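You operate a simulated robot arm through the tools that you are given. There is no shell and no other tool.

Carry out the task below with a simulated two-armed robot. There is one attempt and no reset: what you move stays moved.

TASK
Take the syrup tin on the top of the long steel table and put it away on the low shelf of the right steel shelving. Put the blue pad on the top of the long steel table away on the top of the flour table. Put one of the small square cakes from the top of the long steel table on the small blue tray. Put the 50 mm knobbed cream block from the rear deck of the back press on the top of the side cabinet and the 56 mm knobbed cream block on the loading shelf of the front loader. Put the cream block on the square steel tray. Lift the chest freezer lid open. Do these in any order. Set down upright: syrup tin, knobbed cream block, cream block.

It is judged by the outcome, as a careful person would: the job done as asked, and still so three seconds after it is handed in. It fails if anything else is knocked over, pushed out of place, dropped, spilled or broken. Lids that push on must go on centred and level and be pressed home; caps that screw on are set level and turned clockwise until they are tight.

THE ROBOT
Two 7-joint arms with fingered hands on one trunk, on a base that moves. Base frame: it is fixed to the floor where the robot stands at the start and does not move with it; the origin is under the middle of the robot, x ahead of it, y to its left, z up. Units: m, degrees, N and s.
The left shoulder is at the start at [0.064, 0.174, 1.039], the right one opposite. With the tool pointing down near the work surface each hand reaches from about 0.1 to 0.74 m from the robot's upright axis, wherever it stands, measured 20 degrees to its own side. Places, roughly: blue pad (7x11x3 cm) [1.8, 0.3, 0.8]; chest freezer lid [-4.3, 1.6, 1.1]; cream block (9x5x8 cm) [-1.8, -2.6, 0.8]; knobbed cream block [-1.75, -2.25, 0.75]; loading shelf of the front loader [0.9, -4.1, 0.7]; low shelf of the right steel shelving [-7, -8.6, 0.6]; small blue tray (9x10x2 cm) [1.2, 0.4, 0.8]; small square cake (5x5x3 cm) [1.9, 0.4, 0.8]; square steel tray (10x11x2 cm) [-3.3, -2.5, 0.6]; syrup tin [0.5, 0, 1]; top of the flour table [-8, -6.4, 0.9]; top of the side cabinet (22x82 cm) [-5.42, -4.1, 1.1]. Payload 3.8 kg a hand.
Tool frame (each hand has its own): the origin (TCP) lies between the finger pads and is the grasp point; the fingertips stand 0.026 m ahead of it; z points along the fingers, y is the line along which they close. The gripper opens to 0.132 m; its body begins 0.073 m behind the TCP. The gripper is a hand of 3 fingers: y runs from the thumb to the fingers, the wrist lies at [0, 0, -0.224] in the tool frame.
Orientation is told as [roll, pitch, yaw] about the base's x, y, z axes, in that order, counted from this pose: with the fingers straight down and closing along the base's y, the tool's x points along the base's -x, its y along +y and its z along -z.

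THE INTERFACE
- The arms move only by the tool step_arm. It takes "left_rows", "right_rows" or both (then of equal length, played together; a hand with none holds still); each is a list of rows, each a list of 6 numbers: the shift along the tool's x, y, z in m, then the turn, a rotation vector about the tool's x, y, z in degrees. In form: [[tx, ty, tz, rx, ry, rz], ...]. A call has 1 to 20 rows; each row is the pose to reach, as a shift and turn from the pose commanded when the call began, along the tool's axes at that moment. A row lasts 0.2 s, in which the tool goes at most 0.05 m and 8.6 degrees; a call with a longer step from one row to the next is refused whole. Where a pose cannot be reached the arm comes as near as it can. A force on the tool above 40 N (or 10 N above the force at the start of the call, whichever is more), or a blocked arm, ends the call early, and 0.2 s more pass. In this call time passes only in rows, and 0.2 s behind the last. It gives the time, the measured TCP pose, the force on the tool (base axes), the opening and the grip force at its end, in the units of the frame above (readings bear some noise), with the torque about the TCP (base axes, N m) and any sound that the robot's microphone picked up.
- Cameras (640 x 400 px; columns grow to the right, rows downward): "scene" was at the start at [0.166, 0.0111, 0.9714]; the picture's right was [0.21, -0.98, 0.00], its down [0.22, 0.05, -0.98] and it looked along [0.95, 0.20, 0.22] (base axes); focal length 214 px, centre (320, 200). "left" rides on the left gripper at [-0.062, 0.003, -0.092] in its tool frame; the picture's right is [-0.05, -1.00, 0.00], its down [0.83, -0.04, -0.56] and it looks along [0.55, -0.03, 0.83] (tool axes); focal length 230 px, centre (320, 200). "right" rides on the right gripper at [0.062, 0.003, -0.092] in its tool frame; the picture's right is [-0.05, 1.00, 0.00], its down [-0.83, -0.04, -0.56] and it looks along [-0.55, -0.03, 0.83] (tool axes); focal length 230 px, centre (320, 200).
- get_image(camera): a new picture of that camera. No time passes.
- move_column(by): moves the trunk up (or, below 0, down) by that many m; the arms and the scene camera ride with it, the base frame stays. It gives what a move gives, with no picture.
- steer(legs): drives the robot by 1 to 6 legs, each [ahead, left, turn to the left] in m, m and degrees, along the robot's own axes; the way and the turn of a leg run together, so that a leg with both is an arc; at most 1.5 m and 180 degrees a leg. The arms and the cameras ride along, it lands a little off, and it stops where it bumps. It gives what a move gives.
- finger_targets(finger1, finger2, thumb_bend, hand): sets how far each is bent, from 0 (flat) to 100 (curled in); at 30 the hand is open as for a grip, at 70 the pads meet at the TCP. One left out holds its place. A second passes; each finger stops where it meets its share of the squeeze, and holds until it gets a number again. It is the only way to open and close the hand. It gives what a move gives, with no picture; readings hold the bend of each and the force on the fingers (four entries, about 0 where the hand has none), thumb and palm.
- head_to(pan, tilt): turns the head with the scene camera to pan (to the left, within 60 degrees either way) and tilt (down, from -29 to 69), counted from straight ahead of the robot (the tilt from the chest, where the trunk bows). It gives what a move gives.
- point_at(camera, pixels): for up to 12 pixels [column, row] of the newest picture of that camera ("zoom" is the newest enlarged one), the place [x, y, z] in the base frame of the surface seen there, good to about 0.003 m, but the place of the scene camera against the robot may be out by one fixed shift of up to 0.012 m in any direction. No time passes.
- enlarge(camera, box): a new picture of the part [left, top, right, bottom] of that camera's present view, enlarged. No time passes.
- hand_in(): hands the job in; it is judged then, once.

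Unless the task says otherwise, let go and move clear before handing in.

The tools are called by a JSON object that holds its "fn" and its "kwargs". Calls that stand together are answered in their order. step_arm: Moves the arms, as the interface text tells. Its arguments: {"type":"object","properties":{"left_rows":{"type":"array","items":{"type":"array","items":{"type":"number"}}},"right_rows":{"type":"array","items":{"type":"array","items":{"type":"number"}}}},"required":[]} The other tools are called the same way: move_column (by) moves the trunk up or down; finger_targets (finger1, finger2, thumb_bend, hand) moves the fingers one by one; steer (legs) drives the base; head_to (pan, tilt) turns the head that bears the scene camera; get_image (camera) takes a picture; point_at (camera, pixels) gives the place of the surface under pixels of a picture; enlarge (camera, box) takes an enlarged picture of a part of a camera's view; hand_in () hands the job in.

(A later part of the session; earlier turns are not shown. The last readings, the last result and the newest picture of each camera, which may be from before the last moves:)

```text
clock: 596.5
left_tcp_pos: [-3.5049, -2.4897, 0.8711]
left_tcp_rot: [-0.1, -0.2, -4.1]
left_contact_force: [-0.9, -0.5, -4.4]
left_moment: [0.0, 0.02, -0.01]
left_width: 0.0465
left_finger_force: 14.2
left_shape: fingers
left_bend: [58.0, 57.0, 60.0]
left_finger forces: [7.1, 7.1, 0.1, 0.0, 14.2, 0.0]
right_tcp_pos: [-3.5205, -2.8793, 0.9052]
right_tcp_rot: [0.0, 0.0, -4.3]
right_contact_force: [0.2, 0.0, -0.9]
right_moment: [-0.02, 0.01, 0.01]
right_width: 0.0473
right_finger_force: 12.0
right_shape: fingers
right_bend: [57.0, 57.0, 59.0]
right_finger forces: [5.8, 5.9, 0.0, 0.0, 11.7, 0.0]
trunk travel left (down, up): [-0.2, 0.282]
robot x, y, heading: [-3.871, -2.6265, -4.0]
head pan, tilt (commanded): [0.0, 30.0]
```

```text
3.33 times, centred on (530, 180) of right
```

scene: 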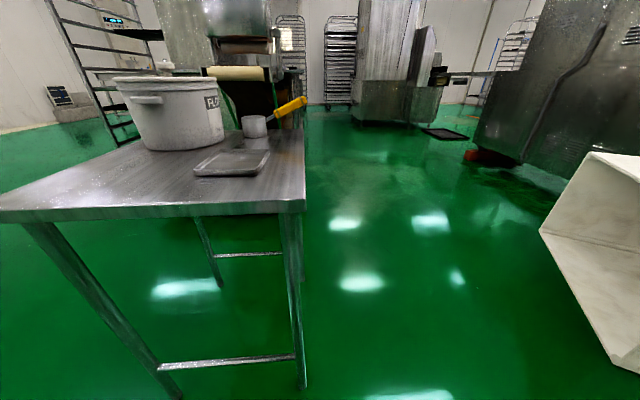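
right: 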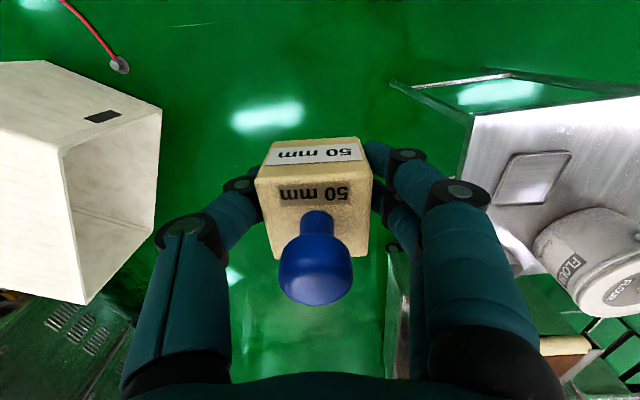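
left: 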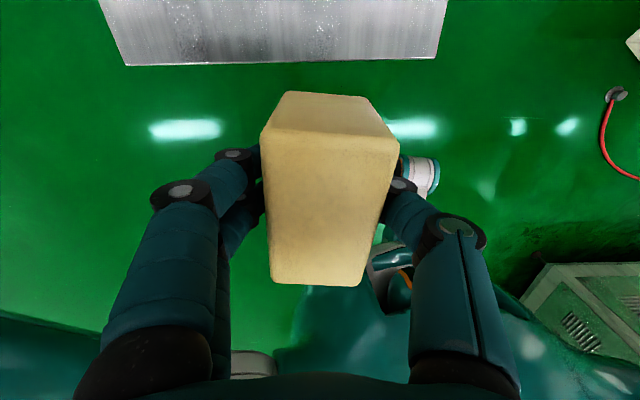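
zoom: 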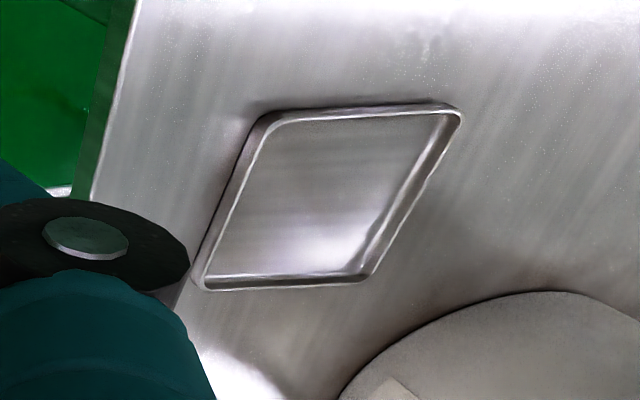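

{"fn": "point_at", "kwargs": {"camera": "zoom", "pixels": [[268, 118], [455, 110], [203, 284], [362, 280], [330, 195], [360, 108], [285, 282], [235, 200], [410, 195]]}}

```text
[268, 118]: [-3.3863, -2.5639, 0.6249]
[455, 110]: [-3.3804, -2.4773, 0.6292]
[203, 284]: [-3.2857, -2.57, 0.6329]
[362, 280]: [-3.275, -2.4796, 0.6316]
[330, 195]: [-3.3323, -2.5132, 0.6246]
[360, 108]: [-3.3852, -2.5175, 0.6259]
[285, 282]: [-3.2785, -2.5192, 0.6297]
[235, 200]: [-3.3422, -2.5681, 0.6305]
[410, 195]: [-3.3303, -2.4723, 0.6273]
```

Both cameras agree: tray centre ≈ (−3.333, −2.524), yaw ≈ −3.6°. Moving the block over it and lowering to a hover.

{"fn": "step_arm", "kwargs": {"left_rows": [[-0.04, -0.005, 0, 0, 0, 0], [-0.08, -0.01, 0.01, 0, 0, 0], [-0.12, -0.015, 0.02, 0, 0, 0], [-0.155, -0.02, 0.04, 0, 0, 0], [-0.174, -0.0216, 0.07, 0, 0, -0.3], [-0.174, -0.0216, 0.11, 0, 0, -0.5], [-0.174, -0.0216, 0.145, 0, 0, -0.5], [-0.174, -0.0216, 0.165, 0, 0, -0.5], [-0.174, -0.0216, 0.165, 0, 0, -0.5]]}}

{"fn": "head_to", "kwargs": {"pan": 8, "tilt": 20}}

{"fn": "enlarge", "kwargs": {"camera": "scene", "box": [180, 80, 360, 220]}}

{"fn": "get_image", "kwargs": {"camera": "left"}}

{"fn": "get_image", "kwargs": {"camera": "right"}}

```text
clock: 598.5
left_tcp_pos: [-3.3344, -2.5238, 0.7049]
left_tcp_rot: [-0.2, 0.0, -3.7]
left_contact_force: [1.3, 0.2, -3.7]
left_moment: [-0.01, 0.0, -0.01]
left_width: 0.0465
left_finger_force: 14.3
left_shape: fingers
left_bend: [58.0, 57.0, 60.0]
left_finger forces: [7.2, 7.2, 0.0, 0.0, 14.4, 0.1]
right_tcp_pos: [-3.5205, -2.881, 0.9045]
right_tcp_rot: [0.0, 0.0, -4.3]
right_contact_force: [0.4, 0.7, -1.5]
right_moment: [0.01, 0.04, -0.02]
right_width: 0.0472
right_finger_force: 11.6
right_shape: fingers
right_bend: [57.0, 57.0, 59.0]
right_finger forces: [5.8, 5.9, 0.0, 0.0, 11.7, 0.0]
trunk travel left (down, up): [-0.2, 0.282]
robot x, y, heading: [-3.8677, -2.6235, -4.2]
head pan, tilt (commanded): [0.0, 30.0]
```

```text
clock: 599.2
left_tcp_pos: [-3.3342, -2.5236, 0.7055]
left_tcp_rot: [-0.1, -0.2, -3.7]
left_contact_force: [0.3, 0.1, -3.9]
left_moment: [0.01, -0.04, 0.01]
left_width: 0.0467
left_finger_force: 14.0
left_shape: fingers
left_bend: [58.0, 57.0, 60.0]
left_finger forces: [7.2, 7.2, 0.0, 0.0, 14.3, 0.0]
right_tcp_pos: [-3.5213, -2.8815, 0.9046]
right_tcp_rot: [0.0, 0.0, -4.3]
right_contact_force: [-0.2, -0.1, -2.0]
right_moment: [0.01, 0.04, -0.03]
right_width: 0.0474
right_finger_force: 11.8
right_shape: fingers
right_bend: [57.0, 57.0, 59.0]
right_finger forces: [5.8, 5.9, 0.0, 0.0, 11.7, 0.0]
trunk travel left (down, up): [-0.2, 0.282]
robot x, y, heading: [-3.87, -2.6243, -3.9]
head pan, tilt (commanded): [8.0, 20.0]
```

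```text
2.86 times, centred on (270, 150) of scene
```

zoom: 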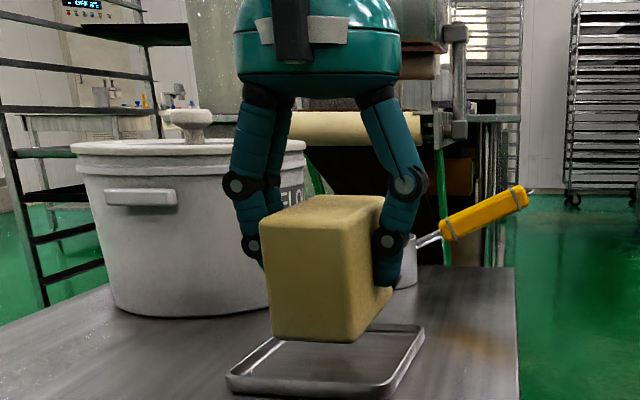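

```text
taken
```

left: 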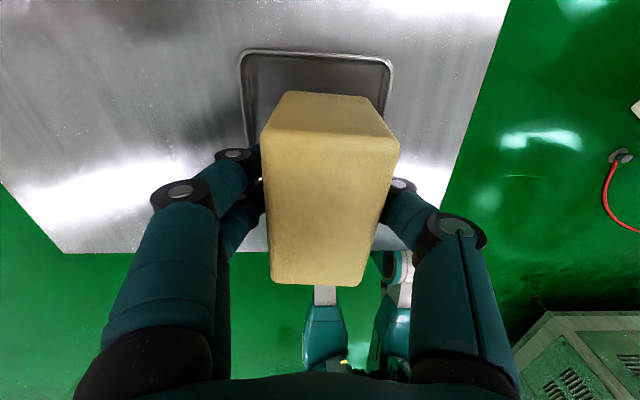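

```text
taken
```

right: 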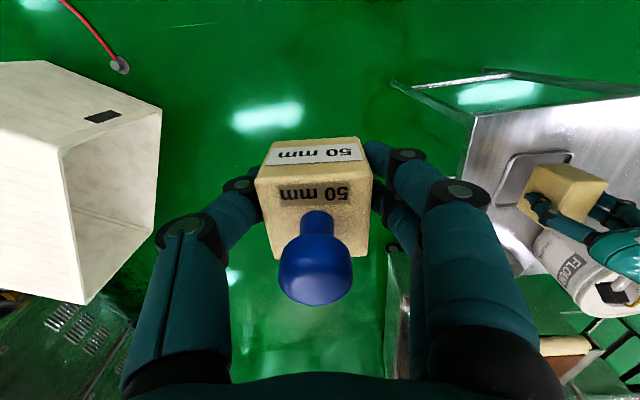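

The block hovers over the tray. I'll compare block and tray points in the same picture for alignment.

{"fn": "point_at", "kwargs": {"camera": "zoom", "pixels": [[275, 330], [348, 336], [384, 292], [232, 380], [375, 392], [422, 330], [276, 342], [310, 300]]}}

```text
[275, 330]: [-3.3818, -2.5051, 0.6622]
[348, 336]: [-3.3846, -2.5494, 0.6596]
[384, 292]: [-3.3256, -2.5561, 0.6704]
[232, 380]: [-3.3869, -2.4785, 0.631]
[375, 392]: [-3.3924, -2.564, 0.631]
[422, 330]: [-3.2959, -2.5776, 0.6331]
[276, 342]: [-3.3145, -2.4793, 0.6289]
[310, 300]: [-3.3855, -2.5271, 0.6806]
```

Within a few millimetres; I'll trim by 4 mm and lower onto the tray in small steps.

{"fn": "step_arm", "kwargs": {"left_rows": [[-0.0017, 0.0041, 0.005, 0, 0, -1], [-0.0017, 0.0041, 0.012, 0, 0, -1], [-0.0017, 0.0041, 0.018, 0, 0, -1], [-0.0017, 0.0041, 0.018, 0, 0, -1]]}}

{"fn": "step_arm", "kwargs": {"left_rows": [[0, 0, 0.003, 0, 0, 0], [0, 0, 0.003, 0, 0, 0]]}}

{"fn": "enlarge", "kwargs": {"camera": "scene", "box": [180, 80, 360, 220]}}

```text
clock: 600.2
left_tcp_pos: [-3.3311, -2.519, 0.6873]
left_tcp_rot: [0.0, -0.1, -2.8]
left_contact_force: [1.3, 0.1, -3.8]
left_moment: [0.01, -0.02, -0.03]
left_width: 0.0467
left_finger_force: 14.7
left_shape: fingers
left_bend: [58.0, 57.0, 60.0]
left_finger forces: [7.2, 7.2, 0.1, 0.0, 14.4, 0.0]
right_tcp_pos: [-3.5213, -2.8808, 0.9038]
right_tcp_rot: [0.0, 0.1, -4.3]
right_contact_force: [-0.1, -0.1, -0.8]
right_moment: [0.02, -0.03, 0.02]
right_width: 0.0475
right_finger_force: 11.4
right_shape: fingers
right_bend: [57.0, 57.0, 59.0]
right_finger forces: [5.7, 5.9, 0.0, 0.0, 11.6, 0.0]
trunk travel left (down, up): [-0.2, 0.282]
robot x, y, heading: [-3.8682, -2.627, -4.1]
head pan, tilt (commanded): [8.0, 20.0]
```

```text
clock: 600.8
left_tcp_pos: [-3.3308, -2.5201, 0.6838]
left_tcp_rot: [0.0, -0.1, -2.7]
left_contact_force: [1.0, 0.2, -3.4]
left_moment: [-0.04, -0.03, -0.01]
left_width: 0.0467
left_finger_force: 14.2
left_shape: fingers
left_bend: [58.0, 57.0, 60.0]
left_finger forces: [7.2, 7.1, 0.0, 0.0, 14.3, 0.1]
right_tcp_pos: [-3.5214, -2.8808, 0.9042]
right_tcp_rot: [0.0, -0.1, -4.2]
right_contact_force: [0.4, 0.8, -0.3]
right_moment: [0.01, 0.01, -0.04]
right_width: 0.0472
right_finger_force: 12.0
right_shape: fingers
right_bend: [57.0, 57.0, 59.0]
right_finger forces: [5.8, 5.9, 0.1, 0.0, 11.8, 0.0]
trunk travel left (down, up): [-0.2, 0.282]
robot x, y, heading: [-3.8682, -2.6263, -3.9]
head pan, tilt (commanded): [8.0, 20.0]
```

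```text
2.86 times, centred on (270, 150) of scene
```

zoom: 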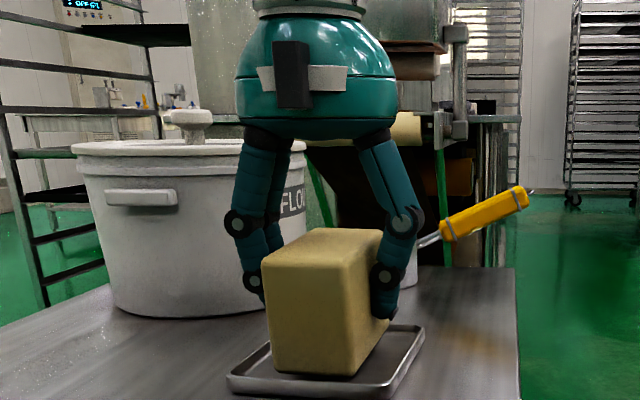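

The block is within the rim. Continuing down in 2 mm steps.

{"fn": "step_arm", "kwargs": {"left_rows": [[0, 0, 0.002, 0, 0, 0], [0, 0, 0.004, 0, 0, 0], [0, 0, 0.004, 0, 0, 0]]}}

{"fn": "step_arm", "kwargs": {"left_rows": [[0, 0, 0.002, 0, 0, 0], [0, 0, 0.002, 0, 0, 0]]}}

{"fn": "step_arm", "kwargs": {"left_rows": [[0, 0, 0.002, 0, 0, 0], [0, 0, 0.002, 0, 0, 0]]}}

```text
clock: 601.6
left_tcp_pos: [-3.3315, -2.52, 0.6796]
left_tcp_rot: [-0.1, -0.1, -2.8]
left_contact_force: [0.3, 0.1, -3.5]
left_moment: [0.03, -0.01, -0.01]
left_width: 0.0466
left_finger_force: 14.2
left_shape: fingers
left_bend: [58.0, 57.0, 60.0]
left_finger forces: [7.3, 7.2, 0.0, 0.0, 14.4, 0.1]
right_tcp_pos: [-3.5207, -2.88, 0.9035]
right_tcp_rot: [0.0, 0.0, -4.3]
right_contact_force: [0.1, 0.3, -0.7]
right_moment: [-0.02, 0.0, -0.01]
right_width: 0.0473
right_finger_force: 11.9
right_shape: fingers
right_bend: [57.0, 57.0, 59.0]
right_finger forces: [5.8, 5.9, 0.0, 0.0, 11.7, 0.0]
trunk travel left (down, up): [-0.2, 0.282]
robot x, y, heading: [-3.8722, -2.6257, -4.1]
head pan, tilt (commanded): [8.0, 20.0]
```

```text
clock: 602.2
left_tcp_pos: [-3.3312, -2.5197, 0.678]
left_tcp_rot: [-0.1, -0.1, -2.6]
left_contact_force: [0.1, 0.3, -2.9]
left_moment: [0.02, 0.01, 0.0]
left_width: 0.0469
left_finger_force: 14.0
left_shape: fingers
left_bend: [58.0, 57.0, 60.0]
left_finger forces: [7.3, 7.3, 0.0, 0.0, 14.3, 0.1]
right_tcp_pos: [-3.5197, -2.8807, 0.9035]
right_tcp_rot: [0.0, 0.0, -4.3]
right_contact_force: [0.3, 0.1, -1.5]
right_moment: [-0.01, 0.0, -0.01]
right_width: 0.0475
right_finger_force: 11.9
right_shape: fingers
right_bend: [57.0, 57.0, 59.0]
right_finger forces: [5.9, 5.9, 0.0, 0.0, 11.7, 0.1]
trunk travel left (down, up): [-0.2, 0.282]
robot x, y, heading: [-3.8702, -2.6323, -4.4]
head pan, tilt (commanded): [8.0, 20.0]
```

```text
clock: 602.8
left_tcp_pos: [-3.3313, -2.5206, 0.6763]
left_tcp_rot: [-0.1, -0.2, -2.6]
left_contact_force: [0.9, 0.6, -2.4]
left_moment: [-0.02, 0.0, -0.02]
left_width: 0.047
left_finger_force: 14.6
left_shape: fingers
left_bend: [58.0, 57.0, 60.0]
left_finger forces: [7.2, 7.7, 0.0, 0.0, 14.6, 0.0]
right_tcp_pos: [-3.5219, -2.8803, 0.9042]
right_tcp_rot: [0.1, 0.0, -4.3]
right_contact_force: [-0.2, 0.3, -1.5]
right_moment: [-0.02, 0.01, 0.03]
right_width: 0.0473
right_finger_force: 11.6
right_shape: fingers
right_bend: [57.0, 57.0, 59.0]
right_finger forces: [5.8, 5.9, 0.0, 0.0, 11.8, 0.1]
trunk travel left (down, up): [-0.2, 0.282]
robot x, y, heading: [-3.869, -2.6262, -3.9]
head pan, tilt (commanded): [8.0, 20.0]
```

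Contact is just beginning. Another 2 mm to seat it.

{"fn": "step_arm", "kwargs": {"left_rows": [[0, 0, 0.002, 0, 0, 0], [0, 0, 0.002, 0, 0, 0]]}}

{"fn": "enlarge", "kwargs": {"camera": "scene", "box": [180, 80, 360, 220]}}

```text
clock: 603.4
left_tcp_pos: [-3.3314, -2.5214, 0.6753]
left_tcp_rot: [-0.1, -0.3, -2.7]
left_contact_force: [1.9, 0.4, 6.5]
left_moment: [0.02, 0.04, 0.0]
left_width: 0.0468
left_finger_force: 15.8
left_shape: fingers
left_bend: [58.0, 58.0, 60.0]
left_finger forces: [7.2, 8.6, 0.1, 0.1, 15.3, 0.0]
right_tcp_pos: [-3.5204, -2.881, 0.9045]
right_tcp_rot: [0.0, 0.1, -4.3]
right_contact_force: [-0.1, -1.1, -1.4]
right_moment: [0.03, 0.01, -0.01]
right_width: 0.0474
right_finger_force: 11.5
right_shape: fingers
right_bend: [57.0, 57.0, 59.0]
right_finger forces: [5.7, 5.9, 0.0, 0.0, 11.7, 0.0]
trunk travel left (down, up): [-0.2, 0.282]
robot x, y, heading: [-3.8712, -2.626, -4.4]
head pan, tilt (commanded): [8.0, 20.0]
```

```text
2.86 times, centred on (270, 150) of scene
```

zoom: 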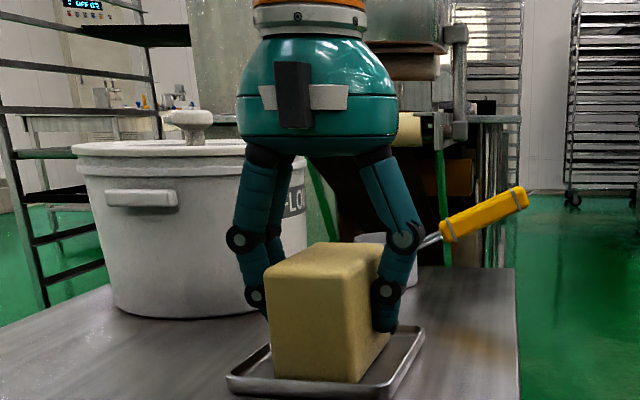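

The block is seated on the tray floor (bottom ≈0.624). Opening the left hand.

{"fn": "finger_targets", "kwargs": {"hand": "left", "finger1": 50, "finger2": 50, "thumb_bend": 50}}

{"fn": "finger_targets", "kwargs": {"hand": "left", "finger1": 44, "finger2": 44, "thumb_bend": 44}}

{"fn": "get_image", "kwargs": {"camera": "left"}}

{"fn": "enlarge", "kwargs": {"camera": "scene", "box": [180, 80, 360, 220]}}

```text
clock: 604.4
left_tcp_pos: [-3.3316, -2.5201, 0.6762]
left_tcp_rot: [-0.1, -0.1, -2.7]
left_contact_force: [-0.5, 0.4, 0.2]
left_moment: [-0.01, 0.0, -0.02]
left_width: 0.0672
left_finger_force: 0.0
left_shape: fingers
left_bend: [50.0, 50.0, 50.0]
left_finger forces: [0.1, 0.1, 0.0, 0.0, 0.0, 0.0]
right_tcp_pos: [-3.5215, -2.881, 0.9038]
right_tcp_rot: [-0.1, 0.0, -4.3]
right_contact_force: [0.9, 0.0, -1.8]
right_moment: [0.01, 0.01, -0.01]
right_width: 0.0473
right_finger_force: 11.5
right_shape: fingers
right_bend: [57.0, 57.0, 59.0]
right_finger forces: [5.8, 5.9, 0.0, 0.0, 11.7, 0.1]
trunk travel left (down, up): [-0.2, 0.282]
robot x, y, heading: [-3.8686, -2.6261, -4.1]
head pan, tilt (commanded): [8.0, 20.0]
```

```text
clock: 605.4
left_tcp_pos: [-3.332, -2.5201, 0.6758]
left_tcp_rot: [-0.1, 0.0, -2.7]
left_contact_force: [-0.2, 0.2, -0.1]
left_moment: [-0.01, 0.01, 0.06]
left_width: 0.0876
left_finger_force: 0.2
left_shape: fingers
left_bend: [44.0, 44.0, 44.0]
left_finger forces: [0.0, 0.1, 0.0, 0.0, 0.1, 0.0]
right_tcp_pos: [-3.5196, -2.8803, 0.9032]
right_tcp_rot: [0.0, 0.1, -4.3]
right_contact_force: [0.1, -0.8, -1.5]
right_moment: [-0.01, 0.0, -0.01]
right_width: 0.047
right_finger_force: 12.0
right_shape: fingers
right_bend: [57.0, 57.0, 59.0]
right_finger forces: [5.9, 5.9, 0.1, 0.1, 11.6, 0.0]
trunk travel left (down, up): [-0.2, 0.282]
robot x, y, heading: [-3.8677, -2.6255, -4.3]
head pan, tilt (commanded): [8.0, 20.0]
```

```text
taken
```

left: 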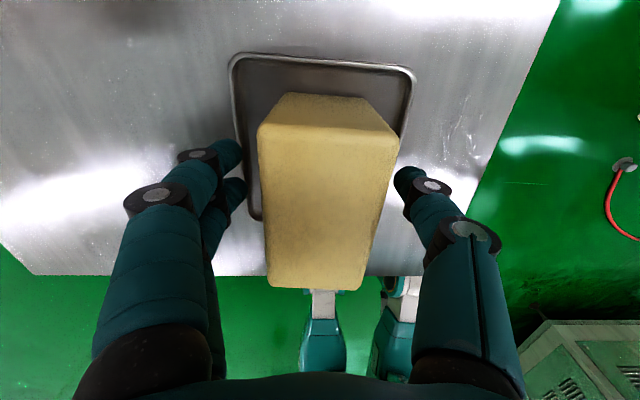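

```text
2.86 times, centred on (270, 150) of scene
```

zoom: 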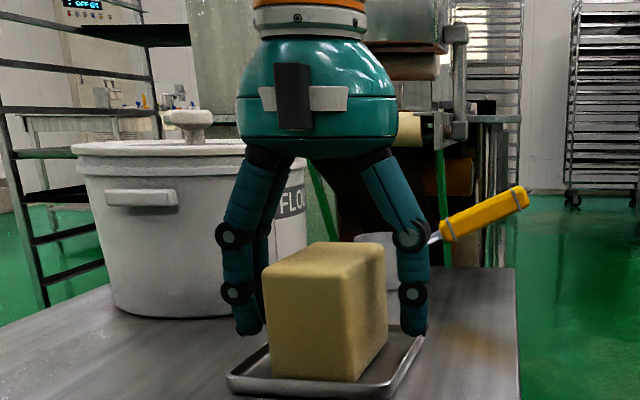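

Released. I'll check in the left camera that the block sits fully inside the tray.

{"fn": "point_at", "kwargs": {"camera": "left", "pixels": [[325, 93], [325, 60], [290, 93], [365, 97], [240, 62], [408, 72], [325, 110], [255, 200], [280, 75]]}}

```text
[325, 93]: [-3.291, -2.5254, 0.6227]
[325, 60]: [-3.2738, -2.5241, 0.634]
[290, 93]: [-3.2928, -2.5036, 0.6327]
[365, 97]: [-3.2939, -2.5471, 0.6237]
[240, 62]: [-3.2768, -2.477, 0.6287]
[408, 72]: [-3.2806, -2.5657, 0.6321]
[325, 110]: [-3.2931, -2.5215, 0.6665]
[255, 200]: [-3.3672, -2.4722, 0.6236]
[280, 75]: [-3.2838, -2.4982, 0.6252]
```

The block stands inside the rim (far gap ~1.5 cm, near gap a few mm). I'll lift the left hand straight up and check that it stands level.

{"fn": "step_arm", "kwargs": {"left_rows": [[0, 0, -0.03, 0, 0, 0], [0, 0, -0.07, 0, 0, 0], [0, 0, -0.11, 0, 0, 0], [0, 0, -0.15, 0, 0, 0], [0.03, 0.01, -0.18, 0, 0, 0], [0.07, 0.02, -0.2, 0, 0, 0], [0.11, 0.03, -0.21, 0, 0, 0], [0.14, 0.04, -0.22, 0, 0, 0]]}}

{"fn": "enlarge", "kwargs": {"camera": "scene", "box": [180, 100, 340, 220]}}

{"fn": "get_image", "kwargs": {"camera": "right"}}

```text
clock: 607.2
left_tcp_pos: [-3.4715, -2.4751, 0.8911]
left_tcp_rot: [-0.1, -0.2, -2.7]
left_contact_force: [0.2, 0.2, -0.7]
left_moment: [-0.01, 0.03, -0.02]
left_width: 0.0874
left_finger_force: 0.1
left_shape: fingers
left_bend: [44.0, 44.0, 44.0]
left_finger forces: [0.0, 0.1, 0.0, 0.0, 0.0, 0.0]
right_tcp_pos: [-3.5217, -2.8812, 0.9044]
right_tcp_rot: [0.0, 0.0, -4.3]
right_contact_force: [0.1, 0.2, -1.0]
right_moment: [0.05, -0.01, 0.0]
right_width: 0.0475
right_finger_force: 11.7
right_shape: fingers
right_bend: [57.0, 57.0, 59.0]
right_finger forces: [5.8, 5.9, 0.1, 0.1, 11.7, 0.0]
trunk travel left (down, up): [-0.2, 0.282]
robot x, y, heading: [-3.8712, -2.6292, -4.3]
head pan, tilt (commanded): [8.0, 20.0]
```

```text
3.33 times, centred on (260, 160) of scene
```

zoom: 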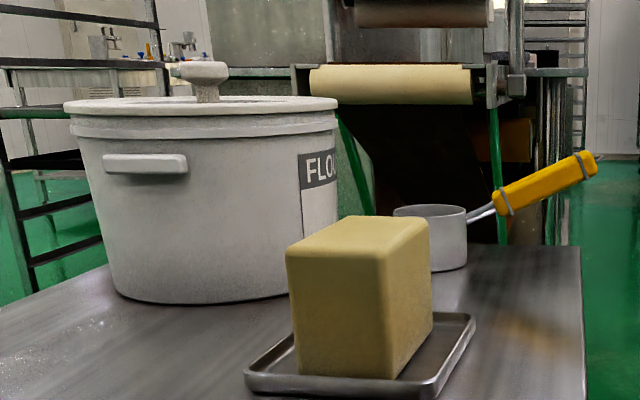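

```text
taken
```

right: 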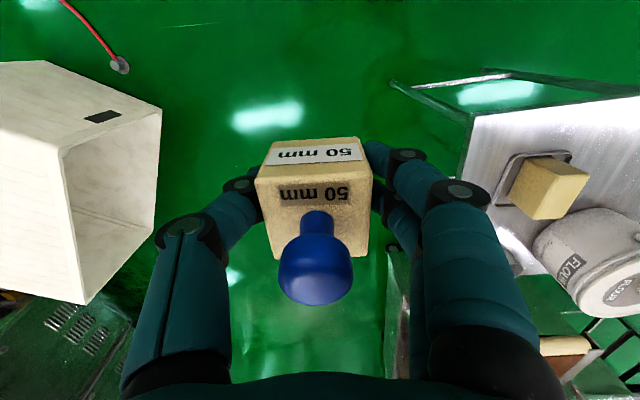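

The cream block stands upright in the square steel tray. Next: the 50 mm block to the side cabinet. I'll raise the trunk and drive around to the cabinet's west side.

{"fn": "move_column", "kwargs": {"by": 0.28}}

{"fn": "steer", "kwargs": {"legs": [[-0.3, 0, 4.2], [-1.0, 0, 0], [-0.95, 0, 0], [0, -1.45, 0]]}}

{"fn": "head_to", "kwargs": {"pan": 0, "tilt": 15}}

{"fn": "get_image", "kwargs": {"camera": "scene"}}

```text
clock: 610.0
left_tcp_pos: [-3.4694, -2.4748, 1.1738]
left_tcp_rot: [-0.1, -0.1, -2.7]
left_contact_force: [0.2, -0.4, 0.9]
left_moment: [0.0, 0.06, 0.02]
left_width: 0.0876
left_finger_force: 0.2
left_shape: fingers
left_bend: [44.0, 44.0, 44.0]
left_finger forces: [0.0, 0.1, 0.1, 0.1, 0.0, 0.1]
right_tcp_pos: [-3.5209, -2.8812, 1.184]
right_tcp_rot: [0.0, 0.1, -4.3]
right_contact_force: [-0.6, 0.1, -1.1]
right_moment: [0.0, 0.05, -0.03]
right_width: 0.0474
right_finger_force: 11.7
right_shape: fingers
right_bend: [57.0, 57.0, 59.0]
right_finger forces: [5.8, 5.8, 0.0, 0.0, 11.7, 0.0]
trunk travel left (down, up): [-0.48, 0.002]
robot x, y, heading: [-3.8697, -2.6253, -4.0]
head pan, tilt (commanded): [8.0, 20.0]
```

```text
clock: 633.8
left_tcp_pos: [-5.6932, -3.8967, 1.1747]
left_tcp_rot: [-0.1, -0.2, 2.4]
left_contact_force: [-0.1, -0.3, 0.4]
left_moment: [0.0, 0.04, -0.02]
left_width: 0.0874
left_finger_force: 0.0
left_shape: fingers
left_bend: [44.0, 44.0, 44.0]
left_finger forces: [0.0, 0.0, 0.0, 0.0, 0.1, 0.0]
right_tcp_pos: [-5.7106, -4.3069, 1.1852]
right_tcp_rot: [-0.1, 0.0, 0.6]
right_contact_force: [-0.5, 0.1, -1.0]
right_moment: [0.02, 0.0, -0.03]
right_width: 0.0473
right_finger_force: 12.2
right_shape: fingers
right_bend: [57.0, 57.0, 59.0]
right_finger forces: [5.8, 5.9, 0.0, 0.0, 11.7, 0.0]
trunk travel left (down, up): [-0.48, 0.002]
robot x, y, heading: [-6.0834, -4.0837, 0.8]
head pan, tilt (commanded): [8.0, 20.0]
```

```text
clock: 634.5
left_tcp_pos: [-5.6939, -3.8953, 1.1736]
left_tcp_rot: [-0.1, -0.2, 2.3]
left_contact_force: [0.4, -0.1, -0.4]
left_moment: [0.0, -0.01, -0.01]
left_width: 0.0876
left_finger_force: 0.2
left_shape: fingers
left_bend: [44.0, 44.0, 44.0]
left_finger forces: [0.0, 0.0, 0.0, 0.1, 0.0, 0.0]
right_tcp_pos: [-5.7103, -4.3068, 1.1842]
right_tcp_rot: [-0.1, 0.0, 0.7]
right_contact_force: [0.1, 0.5, -0.9]
right_moment: [-0.02, -0.03, 0.01]
right_width: 0.0474
right_finger_force: 11.7
right_shape: fingers
right_bend: [57.0, 57.0, 59.0]
right_finger forces: [5.8, 5.8, 0.0, 0.0, 11.7, 0.1]
trunk travel left (down, up): [-0.48, 0.002]
robot x, y, heading: [-6.0806, -4.0858, 0.8]
head pan, tilt (commanded): [0.0, 15.0]
```

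```text
taken
```

scene: 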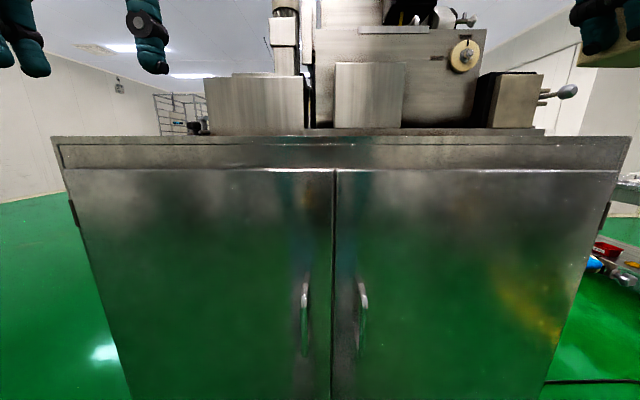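

The cabinet top is at eye level; the wrist cameras will see it better.

{"fn": "get_image", "kwargs": {"camera": "right"}}

{"fn": "get_image", "kwargs": {"camera": "left"}}

{"fn": "enlarge", "kwargs": {"camera": "scene", "box": [40, 60, 640, 180]}}

```text
taken
```

right: 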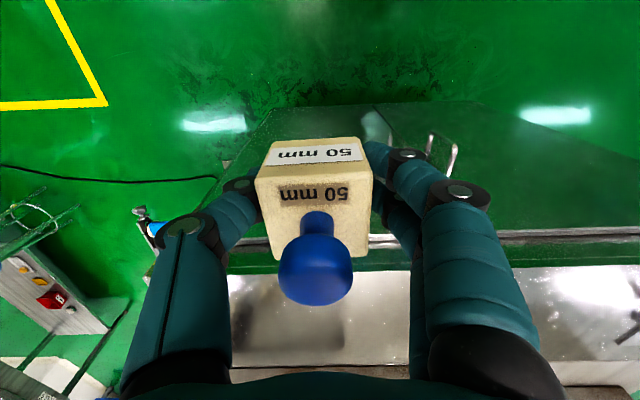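

```text
taken
```

left: 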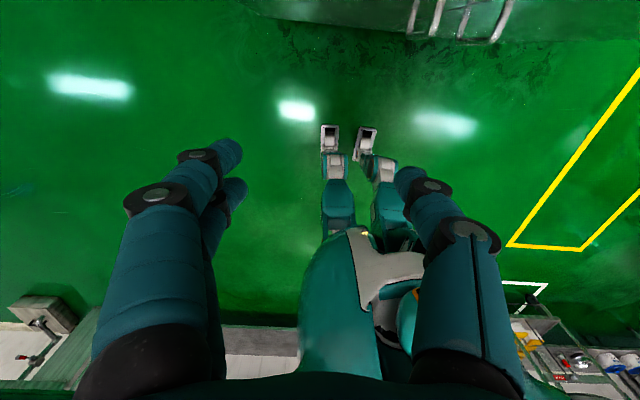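

```text
1.07 times, centred on (340, 120) of scene (not enlarged: the box is as wide or as high as the picture)
```

zoom: 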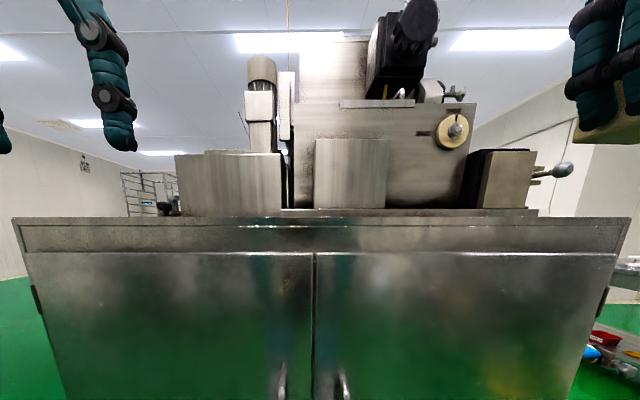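

In the right camera the free top strip is visible at rows 265–360. I'll measure it.

{"fn": "point_at", "kwargs": {"camera": "right", "pixels": [[390, 290], [390, 340], [245, 330], [245, 290], [560, 280], [560, 330], [625, 325], [390, 270], [390, 355], [600, 300], [240, 275]]}}

```text
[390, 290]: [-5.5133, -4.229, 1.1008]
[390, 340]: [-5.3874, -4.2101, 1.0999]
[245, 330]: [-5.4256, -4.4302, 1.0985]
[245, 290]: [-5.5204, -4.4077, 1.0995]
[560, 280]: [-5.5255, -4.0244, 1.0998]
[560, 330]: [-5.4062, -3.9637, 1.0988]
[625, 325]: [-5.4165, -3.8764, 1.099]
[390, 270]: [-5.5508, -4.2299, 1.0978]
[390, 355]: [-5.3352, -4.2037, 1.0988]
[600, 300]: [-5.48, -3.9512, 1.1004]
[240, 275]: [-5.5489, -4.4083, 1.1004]
```

The top is at z≈1.0995, free from x −5.55 to −5.33. I'll pull the left hand back, raise the block a little and move closer.

{"fn": "step_arm", "kwargs": {"left_rows": [[0.04, 0, -0.01, 0, 0, 0], [0.08, 0, -0.02, 0, 0, 0], [0.1, 0, -0.03, 0, 0, 0], [0.1, 0, -0.03, 0, 0, 0]], "right_rows": [[0, 0, -0.015, 0, 0, 0], [0, 0, -0.03, 0, 0, 0], [0, 0, -0.04, 0, 0, 0], [0, 0, -0.04, 0, 0, 0]]}}

{"fn": "steer", "kwargs": {"legs": [[0.13, 0, -0.6]]}}

{"fn": "step_arm", "kwargs": {"right_rows": [[-0.03, 0.03, 0, 0, 0, 0], [-0.06, 0.06, 0, 0, 0, 0], [-0.09, 0.09, 0, 0, 0, 0], [-0.12, 0.12, 0, 0, 0, 0], [-0.14, 0.145, 0, 0, 0, 0], [-0.14, 0.145, 0, 0, 0, 0]]}}

{"fn": "get_image", "kwargs": {"camera": "right"}}

{"fn": "get_image", "kwargs": {"camera": "scene"}}

```text
clock: 635.5
left_tcp_pos: [-5.7945, -3.8994, 1.2033]
left_tcp_rot: [0.1, 0.0, 2.2]
left_contact_force: [-0.2, -0.5, -0.3]
left_moment: [-0.04, 0.03, -0.03]
left_width: 0.0877
left_finger_force: 0.1
left_shape: fingers
left_bend: [44.0, 44.0, 44.0]
left_finger forces: [0.1, 0.0, 0.0, 0.0, 0.1, 0.0]
right_tcp_pos: [-5.71, -4.3066, 1.2249]
right_tcp_rot: [-0.1, 0.1, 0.7]
right_contact_force: [-0.2, 0.4, -1.0]
right_moment: [0.01, -0.02, 0.0]
right_width: 0.0474
right_finger_force: 12.1
right_shape: fingers
right_bend: [57.0, 57.0, 59.0]
right_finger forces: [5.8, 5.8, 0.0, 0.0, 11.7, 0.1]
trunk travel left (down, up): [-0.48, 0.002]
robot x, y, heading: [-6.0798, -4.0831, 0.8]
head pan, tilt (commanded): [0.0, 15.0]
```

```text
clock: 636.8
left_tcp_pos: [-5.6637, -3.9019, 1.2049]
left_tcp_rot: [-0.1, -0.3, 1.8]
left_contact_force: [0.4, -0.3, 0.1]
left_moment: [0.01, 0.0, 0.02]
left_width: 0.0874
left_finger_force: 0.0
left_shape: fingers
left_bend: [44.0, 44.0, 44.0]
left_finger forces: [0.0, 0.0, 0.0, 0.1, 0.0, 0.0]
right_tcp_pos: [-5.5855, -4.3101, 1.2259]
right_tcp_rot: [0.0, -0.1, 0.1]
right_contact_force: [0.1, 0.7, -0.5]
right_moment: [-0.02, 0.02, 0.0]
right_width: 0.0473
right_finger_force: 11.5
right_shape: fingers
right_bend: [57.0, 57.0, 59.0]
right_finger forces: [5.7, 5.9, 0.1, 0.0, 11.7, 0.1]
trunk travel left (down, up): [-0.48, 0.002]
robot x, y, heading: [-5.9481, -4.084, 0.2]
head pan, tilt (commanded): [0.0, 15.0]
```

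```text
clock: 638.2
left_tcp_pos: [-5.6637, -3.9024, 1.2029]
left_tcp_rot: [0.0, -0.2, 1.7]
left_contact_force: [-0.9, -0.4, 0.6]
left_moment: [0.02, 0.01, 0.01]
left_width: 0.0875
left_finger_force: 0.0
left_shape: fingers
left_bend: [44.0, 44.0, 44.0]
left_finger forces: [0.1, 0.1, 0.1, 0.0, 0.0, 0.0]
right_tcp_pos: [-5.4457, -4.1657, 1.2253]
right_tcp_rot: [0.0, -0.1, 0.0]
right_contact_force: [-0.1, 0.0, -1.6]
right_moment: [0.04, 0.0, 0.02]
right_width: 0.0471
right_finger_force: 12.2
right_shape: fingers
right_bend: [57.0, 57.0, 59.0]
right_finger forces: [5.8, 5.9, 0.0, 0.0, 11.7, 0.0]
trunk travel left (down, up): [-0.48, 0.002]
robot x, y, heading: [-5.9483, -4.0776, 0.3]
head pan, tilt (commanded): [0.0, 15.0]
```

```text
taken
```

right: 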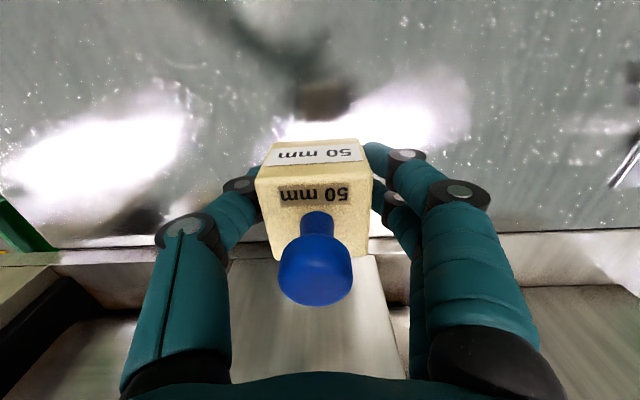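

```text
taken
```

scene: 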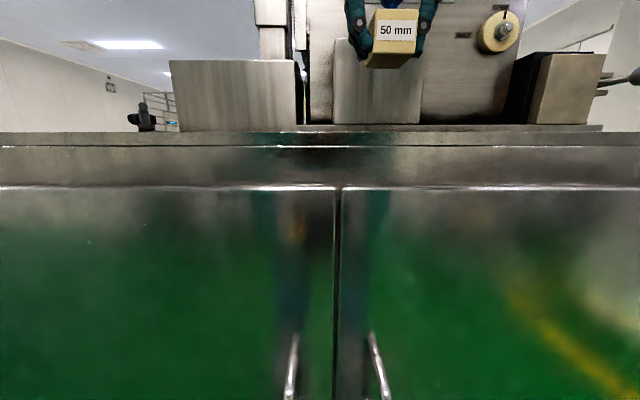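

The block hangs over the middle of the strip, clear of the machine. Lowering it to just above the surface.

{"fn": "step_arm", "kwargs": {"right_rows": [[0, 0, 0.03, 0, 0, 0], [0, 0, 0.055, 0, 0, 0], [0, 0, 0.075, 0, 0, 0], [0, 0, 0.083, 0, 0, 0], [0, 0, 0.083, 0, 0, 0]]}}

{"fn": "step_arm", "kwargs": {"right_rows": [[0, 0, 0.003, 0, 0, 0], [0, 0, 0.003, 0, 0, 0]]}}

{"fn": "step_arm", "kwargs": {"right_rows": [[0, 0, 0.002, 0, 0, 0], [0, 0, 0.002, 0, 0, 0]]}}

```text
clock: 639.4
left_tcp_pos: [-5.6632, -3.9021, 1.2041]
left_tcp_rot: [-0.2, -0.2, 1.7]
left_contact_force: [-0.6, 0.7, -0.4]
left_moment: [-0.01, -0.06, 0.03]
left_width: 0.0876
left_finger_force: 0.0
left_shape: fingers
left_bend: [44.0, 44.0, 44.0]
left_finger forces: [0.0, 0.0, 0.0, 0.1, 0.0, 0.0]
right_tcp_pos: [-5.4443, -4.1638, 1.1428]
right_tcp_rot: [-0.1, -0.1, 0.1]
right_contact_force: [0.2, 0.0, -1.6]
right_moment: [0.02, 0.03, -0.01]
right_width: 0.0471
right_finger_force: 11.8
right_shape: fingers
right_bend: [57.0, 57.0, 59.0]
right_finger forces: [5.9, 5.9, 0.1, 0.0, 11.7, 0.0]
trunk travel left (down, up): [-0.48, 0.002]
robot x, y, heading: [-5.9483, -4.0805, 0.2]
head pan, tilt (commanded): [0.0, 15.0]
```

```text
clock: 640.0
left_tcp_pos: [-5.6631, -3.902, 1.2032]
left_tcp_rot: [-0.2, -0.2, 1.7]
left_contact_force: [-0.3, -0.4, 0.4]
left_moment: [0.01, 0.02, 0.01]
left_width: 0.0877
left_finger_force: 0.0
left_shape: fingers
left_bend: [44.0, 44.0, 44.0]
left_finger forces: [0.0, 0.0, 0.1, 0.1, 0.0, 0.1]
right_tcp_pos: [-5.4449, -4.1635, 1.1402]
right_tcp_rot: [0.0, 0.0, 0.1]
right_contact_force: [-0.1, -0.7, -1.5]
right_moment: [0.0, 0.0, 0.01]
right_width: 0.0474
right_finger_force: 11.5
right_shape: fingers
right_bend: [57.0, 57.0, 59.0]
right_finger forces: [5.9, 5.8, 0.0, 0.0, 11.9, 0.0]
trunk travel left (down, up): [-0.48, 0.002]
robot x, y, heading: [-5.9507, -4.0812, 0.1]
head pan, tilt (commanded): [0.0, 15.0]
```

```text
clock: 640.6
left_tcp_pos: [-5.6629, -3.9024, 1.2042]
left_tcp_rot: [-0.2, -0.2, 1.8]
left_contact_force: [0.2, 0.4, -0.1]
left_moment: [0.0, 0.0, 0.0]
left_width: 0.0878
left_finger_force: 0.1
left_shape: fingers
left_bend: [44.0, 44.0, 44.0]
left_finger forces: [0.0, 0.0, 0.0, 0.0, 0.1, 0.0]
right_tcp_pos: [-5.4451, -4.1654, 1.1369]
right_tcp_rot: [0.1, -0.1, 0.1]
right_contact_force: [0.8, 0.5, -1.3]
right_moment: [0.02, 0.0, -0.05]
right_width: 0.0472
right_finger_force: 11.3
right_shape: fingers
right_bend: [57.0, 57.0, 59.0]
right_finger forces: [6.0, 5.9, 0.1, 0.1, 11.8, 0.0]
trunk travel left (down, up): [-0.48, 0.002]
robot x, y, heading: [-5.9544, -4.0853, 0.2]
head pan, tilt (commanded): [0.0, 15.0]
```

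{"fn": "step_arm", "kwargs": {"right_rows": [[0, 0, 0.002, 0, 0, 0], [0, 0, 0.002, 0, 0, 0]]}}

{"fn": "step_arm", "kwargs": {"right_rows": [[0, 0, 0.0015, 0, 0, 0], [0, 0, 0.0015, 0, 0, 0]]}}

```text
clock: 641.2
left_tcp_pos: [-5.6632, -3.9019, 1.2031]
left_tcp_rot: [-0.2, -0.2, 1.8]
left_contact_force: [0.0, 0.2, 0.8]
left_moment: [0.0, -0.01, 0.01]
left_width: 0.0875
left_finger_force: 0.1
left_shape: fingers
left_bend: [44.0, 44.0, 44.0]
left_finger forces: [0.0, 0.0, 0.1, 0.0, 0.1, 0.0]
right_tcp_pos: [-5.4446, -4.1635, 1.1349]
right_tcp_rot: [0.0, 0.0, 0.1]
right_contact_force: [-0.1, -0.2, -0.7]
right_moment: [-0.04, 0.0, 0.01]
right_width: 0.0474
right_finger_force: 11.8
right_shape: fingers
right_bend: [57.0, 57.0, 59.0]
right_finger forces: [5.9, 6.1, 0.0, 0.0, 11.8, 0.1]
trunk travel left (down, up): [-0.48, 0.002]
robot x, y, heading: [-5.9495, -4.0795, 0.4]
head pan, tilt (commanded): [0.0, 15.0]
```

```text
clock: 641.8
left_tcp_pos: [-5.6638, -3.9024, 1.2042]
left_tcp_rot: [-0.1, -0.3, 1.6]
left_contact_force: [-0.5, -0.2, -0.3]
left_moment: [0.03, -0.01, -0.01]
left_width: 0.0874
left_finger_force: 0.1
left_shape: fingers
left_bend: [44.0, 44.0, 44.0]
left_finger forces: [0.0, 0.0, 0.1, 0.1, 0.1, 0.1]
right_tcp_pos: [-5.445, -4.164, 1.1351]
right_tcp_rot: [0.2, -0.1, 0.1]
right_contact_force: [2.1, 0.3, 5.4]
right_moment: [-0.07, -0.06, 0.05]
right_width: 0.0472
right_finger_force: 12.8
right_shape: fingers
right_bend: [57.0, 57.0, 60.0]
right_finger forces: [6.0, 6.5, 0.0, 0.0, 12.5, 0.0]
trunk travel left (down, up): [-0.48, 0.002]
robot x, y, heading: [-5.9482, -4.0806, 0.3]
head pan, tilt (commanded): [0.0, 15.0]
```

Contact felt (5.4 N). Opening the right hand in two steps.

{"fn": "finger_targets", "kwargs": {"hand": "right", "finger1": 50, "finger2": 50, "thumb_bend": 50}}

{"fn": "finger_targets", "kwargs": {"hand": "right", "finger1": 41, "finger2": 41, "thumb_bend": 41}}

{"fn": "get_image", "kwargs": {"camera": "right"}}

```text
clock: 642.8
left_tcp_pos: [-5.6633, -3.9022, 1.2039]
left_tcp_rot: [-0.1, -0.2, 1.7]
left_contact_force: [0.4, 0.7, -0.3]
left_moment: [-0.05, 0.01, -0.02]
left_width: 0.0876
left_finger_force: 0.0
left_shape: fingers
left_bend: [44.0, 44.0, 44.0]
left_finger forces: [0.0, 0.0, 0.0, 0.1, 0.1, 0.0]
right_tcp_pos: [-5.4444, -4.164, 1.1335]
right_tcp_rot: [0.0, -0.1, 0.1]
right_contact_force: [-0.2, -1.0, 0.7]
right_moment: [0.0, 0.02, 0.04]
right_width: 0.067
right_finger_force: 0.1
right_shape: fingers
right_bend: [50.0, 50.0, 50.0]
right_finger forces: [0.1, 0.0, 0.0, 0.0, 0.1, 0.0]
trunk travel left (down, up): [-0.48, 0.002]
robot x, y, heading: [-5.9495, -4.0872, 0.2]
head pan, tilt (commanded): [0.0, 15.0]
```

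```text
clock: 643.8
left_tcp_pos: [-5.6626, -3.9025, 1.2037]
left_tcp_rot: [-0.1, -0.2, 1.6]
left_contact_force: [-0.4, 0.2, -0.6]
left_moment: [0.01, 0.03, 0.03]
left_width: 0.0877
left_finger_force: 0.1
left_shape: fingers
left_bend: [44.0, 44.0, 44.0]
left_finger forces: [0.0, 0.0, 0.0, 0.0, 0.0, 0.0]
right_tcp_pos: [-5.4439, -4.1644, 1.1337]
right_tcp_rot: [0.0, 0.0, 0.0]
right_contact_force: [0.4, 0.0, 1.0]
right_moment: [-0.02, 0.01, 0.01]
right_width: 0.0975
right_finger_force: 0.1
right_shape: fingers
right_bend: [41.0, 41.0, 41.0]
right_finger forces: [0.0, 0.0, 0.0, 0.1, 0.0, 0.0]
trunk travel left (down, up): [-0.48, 0.002]
robot x, y, heading: [-5.9502, -4.0832, 0.3]
head pan, tilt (commanded): [0.0, 15.0]
```

```text
taken
```

right: 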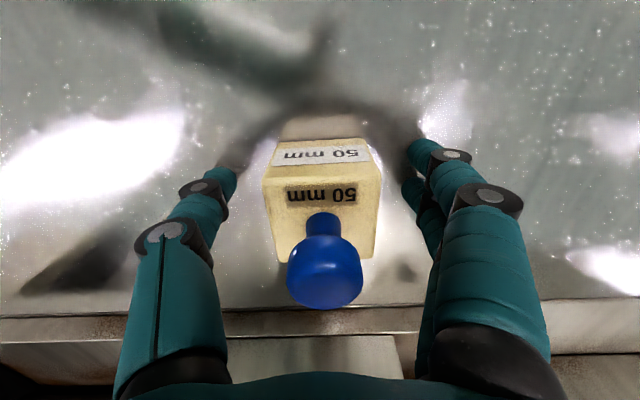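

The block is free. Lifting straight up and then back.

{"fn": "step_arm", "kwargs": {"right_rows": [[0, 0, -0.03, 0, 0, 0], [0, 0, -0.07, 0, 0, 0], [0, 0, -0.1, 0, 0, 0], [0.03, 0, -0.11, 0, 0, 0], [0.07, 0, -0.11, 0, 0, 0], [0.11, -0.02, -0.11, 0, 0, 0], [0.15, -0.05, -0.11, 0, 0, 0], [0.15, -0.08, -0.11, 0, 0, 0], [0.15, -0.08, -0.11, 0, 0, 0]]}}

{"fn": "get_image", "kwargs": {"camera": "right"}}

{"fn": "get_image", "kwargs": {"camera": "scene"}}

```text
clock: 645.8
left_tcp_pos: [-5.6635, -3.9019, 1.2035]
left_tcp_rot: [-0.2, -0.3, 1.8]
left_contact_force: [0.2, -0.4, 0.9]
left_moment: [-0.06, 0.01, -0.01]
left_width: 0.0874
left_finger_force: 0.1
left_shape: fingers
left_bend: [44.0, 44.0, 44.0]
left_finger forces: [0.0, 0.1, 0.1, 0.0, 0.0, 0.0]
right_tcp_pos: [-5.5952, -4.2456, 1.2446]
right_tcp_rot: [0.0, 0.0, 0.2]
right_contact_force: [0.7, -0.1, 0.2]
right_moment: [0.01, -0.03, 0.0]
right_width: 0.0975
right_finger_force: 0.1
right_shape: fingers
right_bend: [41.0, 41.0, 41.0]
right_finger forces: [0.0, 0.1, 0.1, 0.0, 0.1, 0.1]
trunk travel left (down, up): [-0.48, 0.002]
robot x, y, heading: [-5.9513, -4.0839, 0.4]
head pan, tilt (commanded): [0.0, 15.0]
```

```text
taken
```

right: 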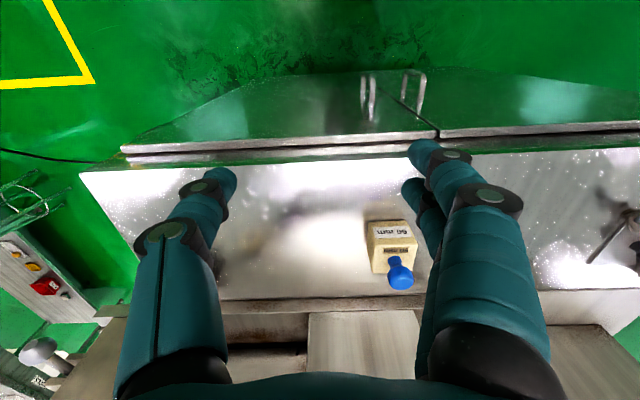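

```text
taken
```

scene: 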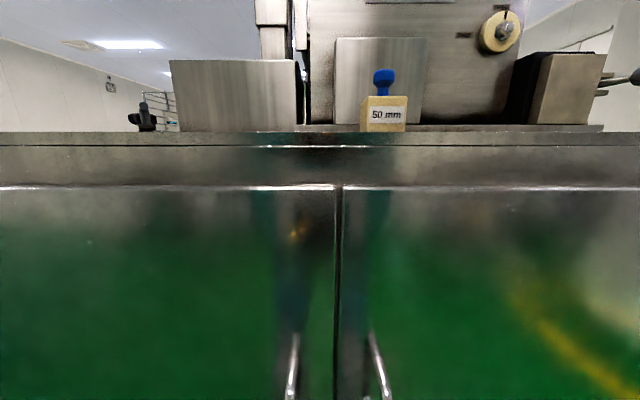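

The 50 mm block stands upright on the side cabinet. Last task: the freezer lid. I'll drive over to the chest freezer.

{"fn": "finger_targets", "kwargs": {"hand": "right", "finger1": 30, "finger2": 30, "thumb_bend": 30}}

{"fn": "steer", "kwargs": {"legs": [[-0.35, 0, 0], [0, 1.5, 0], [0, 1.5, 0], [0, 1.2, 0], [0.95, 0, 0], [0.9, 0, 0]]}}

{"fn": "head_to", "kwargs": {"pan": 50, "tilt": 10}}

{"fn": "get_image", "kwargs": {"camera": "scene"}}

```text
clock: 646.8
left_tcp_pos: [-5.6628, -3.9021, 1.2037]
left_tcp_rot: [-0.2, -0.2, 1.7]
left_contact_force: [0.3, 0.6, 0.5]
left_moment: [-0.02, 0.0, 0.01]
left_width: 0.0878
left_finger_force: 0.0
left_shape: fingers
left_bend: [44.0, 44.0, 44.0]
left_finger forces: [0.0, 0.0, 0.1, 0.0, 0.0, 0.1]
right_tcp_pos: [-5.5952, -4.244, 1.2439]
right_tcp_rot: [-0.1, 0.0, 0.1]
right_contact_force: [-0.3, 0.2, -0.5]
right_moment: [-0.01, 0.0, 0.0]
right_width: 0.1335
right_finger_force: 0.1
right_shape: fingers
right_bend: [30.0, 30.0, 30.0]
right_finger forces: [0.0, 0.0, 0.1, 0.0, 0.0, 0.0]
trunk travel left (down, up): [-0.48, 0.002]
robot x, y, heading: [-5.9511, -4.084, 0.5]
head pan, tilt (commanded): [0.0, 15.0]
```

```text
clock: 693.9
left_tcp_pos: [-4.1908, 0.2945, 1.2047]
left_tcp_rot: [-0.1, -0.1, 2.2]
left_contact_force: [0.3, 0.6, 0.1]
left_moment: [-0.01, 0.0, 0.0]
left_width: 0.0874
left_finger_force: 0.0
left_shape: fingers
left_bend: [44.0, 44.0, 44.0]
left_finger forces: [0.0, 0.0, 0.1, 0.1, 0.0, 0.0]
right_tcp_pos: [-4.1215, -0.0475, 1.2437]
right_tcp_rot: [0.0, 0.1, 0.5]
right_contact_force: [-0.1, 0.8, -0.2]
right_moment: [0.02, -0.02, 0.0]
right_width: 0.1336
right_finger_force: 0.1
right_shape: fingers
right_bend: [30.0, 30.0, 30.0]
right_finger forces: [0.0, 0.1, 0.0, 0.1, 0.0, 0.0]
trunk travel left (down, up): [-0.48, 0.002]
robot x, y, heading: [-4.4786, 0.1132, 0.6]
head pan, tilt (commanded): [0.0, 15.0]
```

```text
clock: 695.0
left_tcp_pos: [-4.1924, 0.294, 1.2047]
left_tcp_rot: [-0.2, -0.2, 2.3]
left_contact_force: [0.5, -0.7, 0.4]
left_moment: [0.0, -0.03, 0.0]
left_width: 0.088
left_finger_force: 0.1
left_shape: fingers
left_bend: [44.0, 44.0, 44.0]
left_finger forces: [0.1, 0.1, 0.1, 0.1, 0.1, 0.0]
right_tcp_pos: [-4.1206, -0.0479, 1.244]
right_tcp_rot: [0.0, -0.1, 0.5]
right_contact_force: [0.0, 0.2, 0.5]
right_moment: [-0.02, 0.02, -0.01]
right_width: 0.1339
right_finger_force: 0.2
right_shape: fingers
right_bend: [30.0, 30.0, 30.0]
right_finger forces: [0.1, 0.1, 0.0, 0.0, 0.0, 0.1]
trunk travel left (down, up): [-0.48, 0.002]
robot x, y, heading: [-4.477, 0.1132, 0.8]
head pan, tilt (commanded): [50.0, 10.0]
```

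```text
taken
```

scene: 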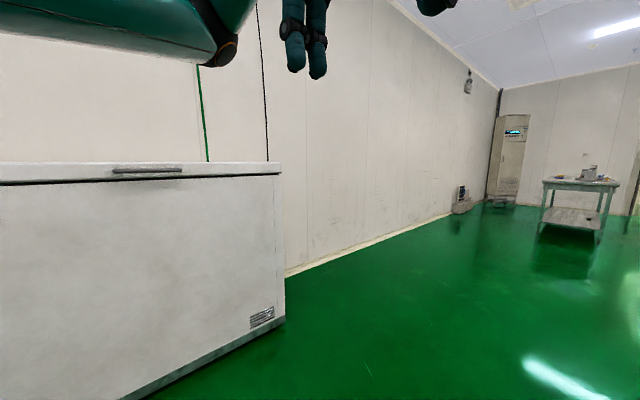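

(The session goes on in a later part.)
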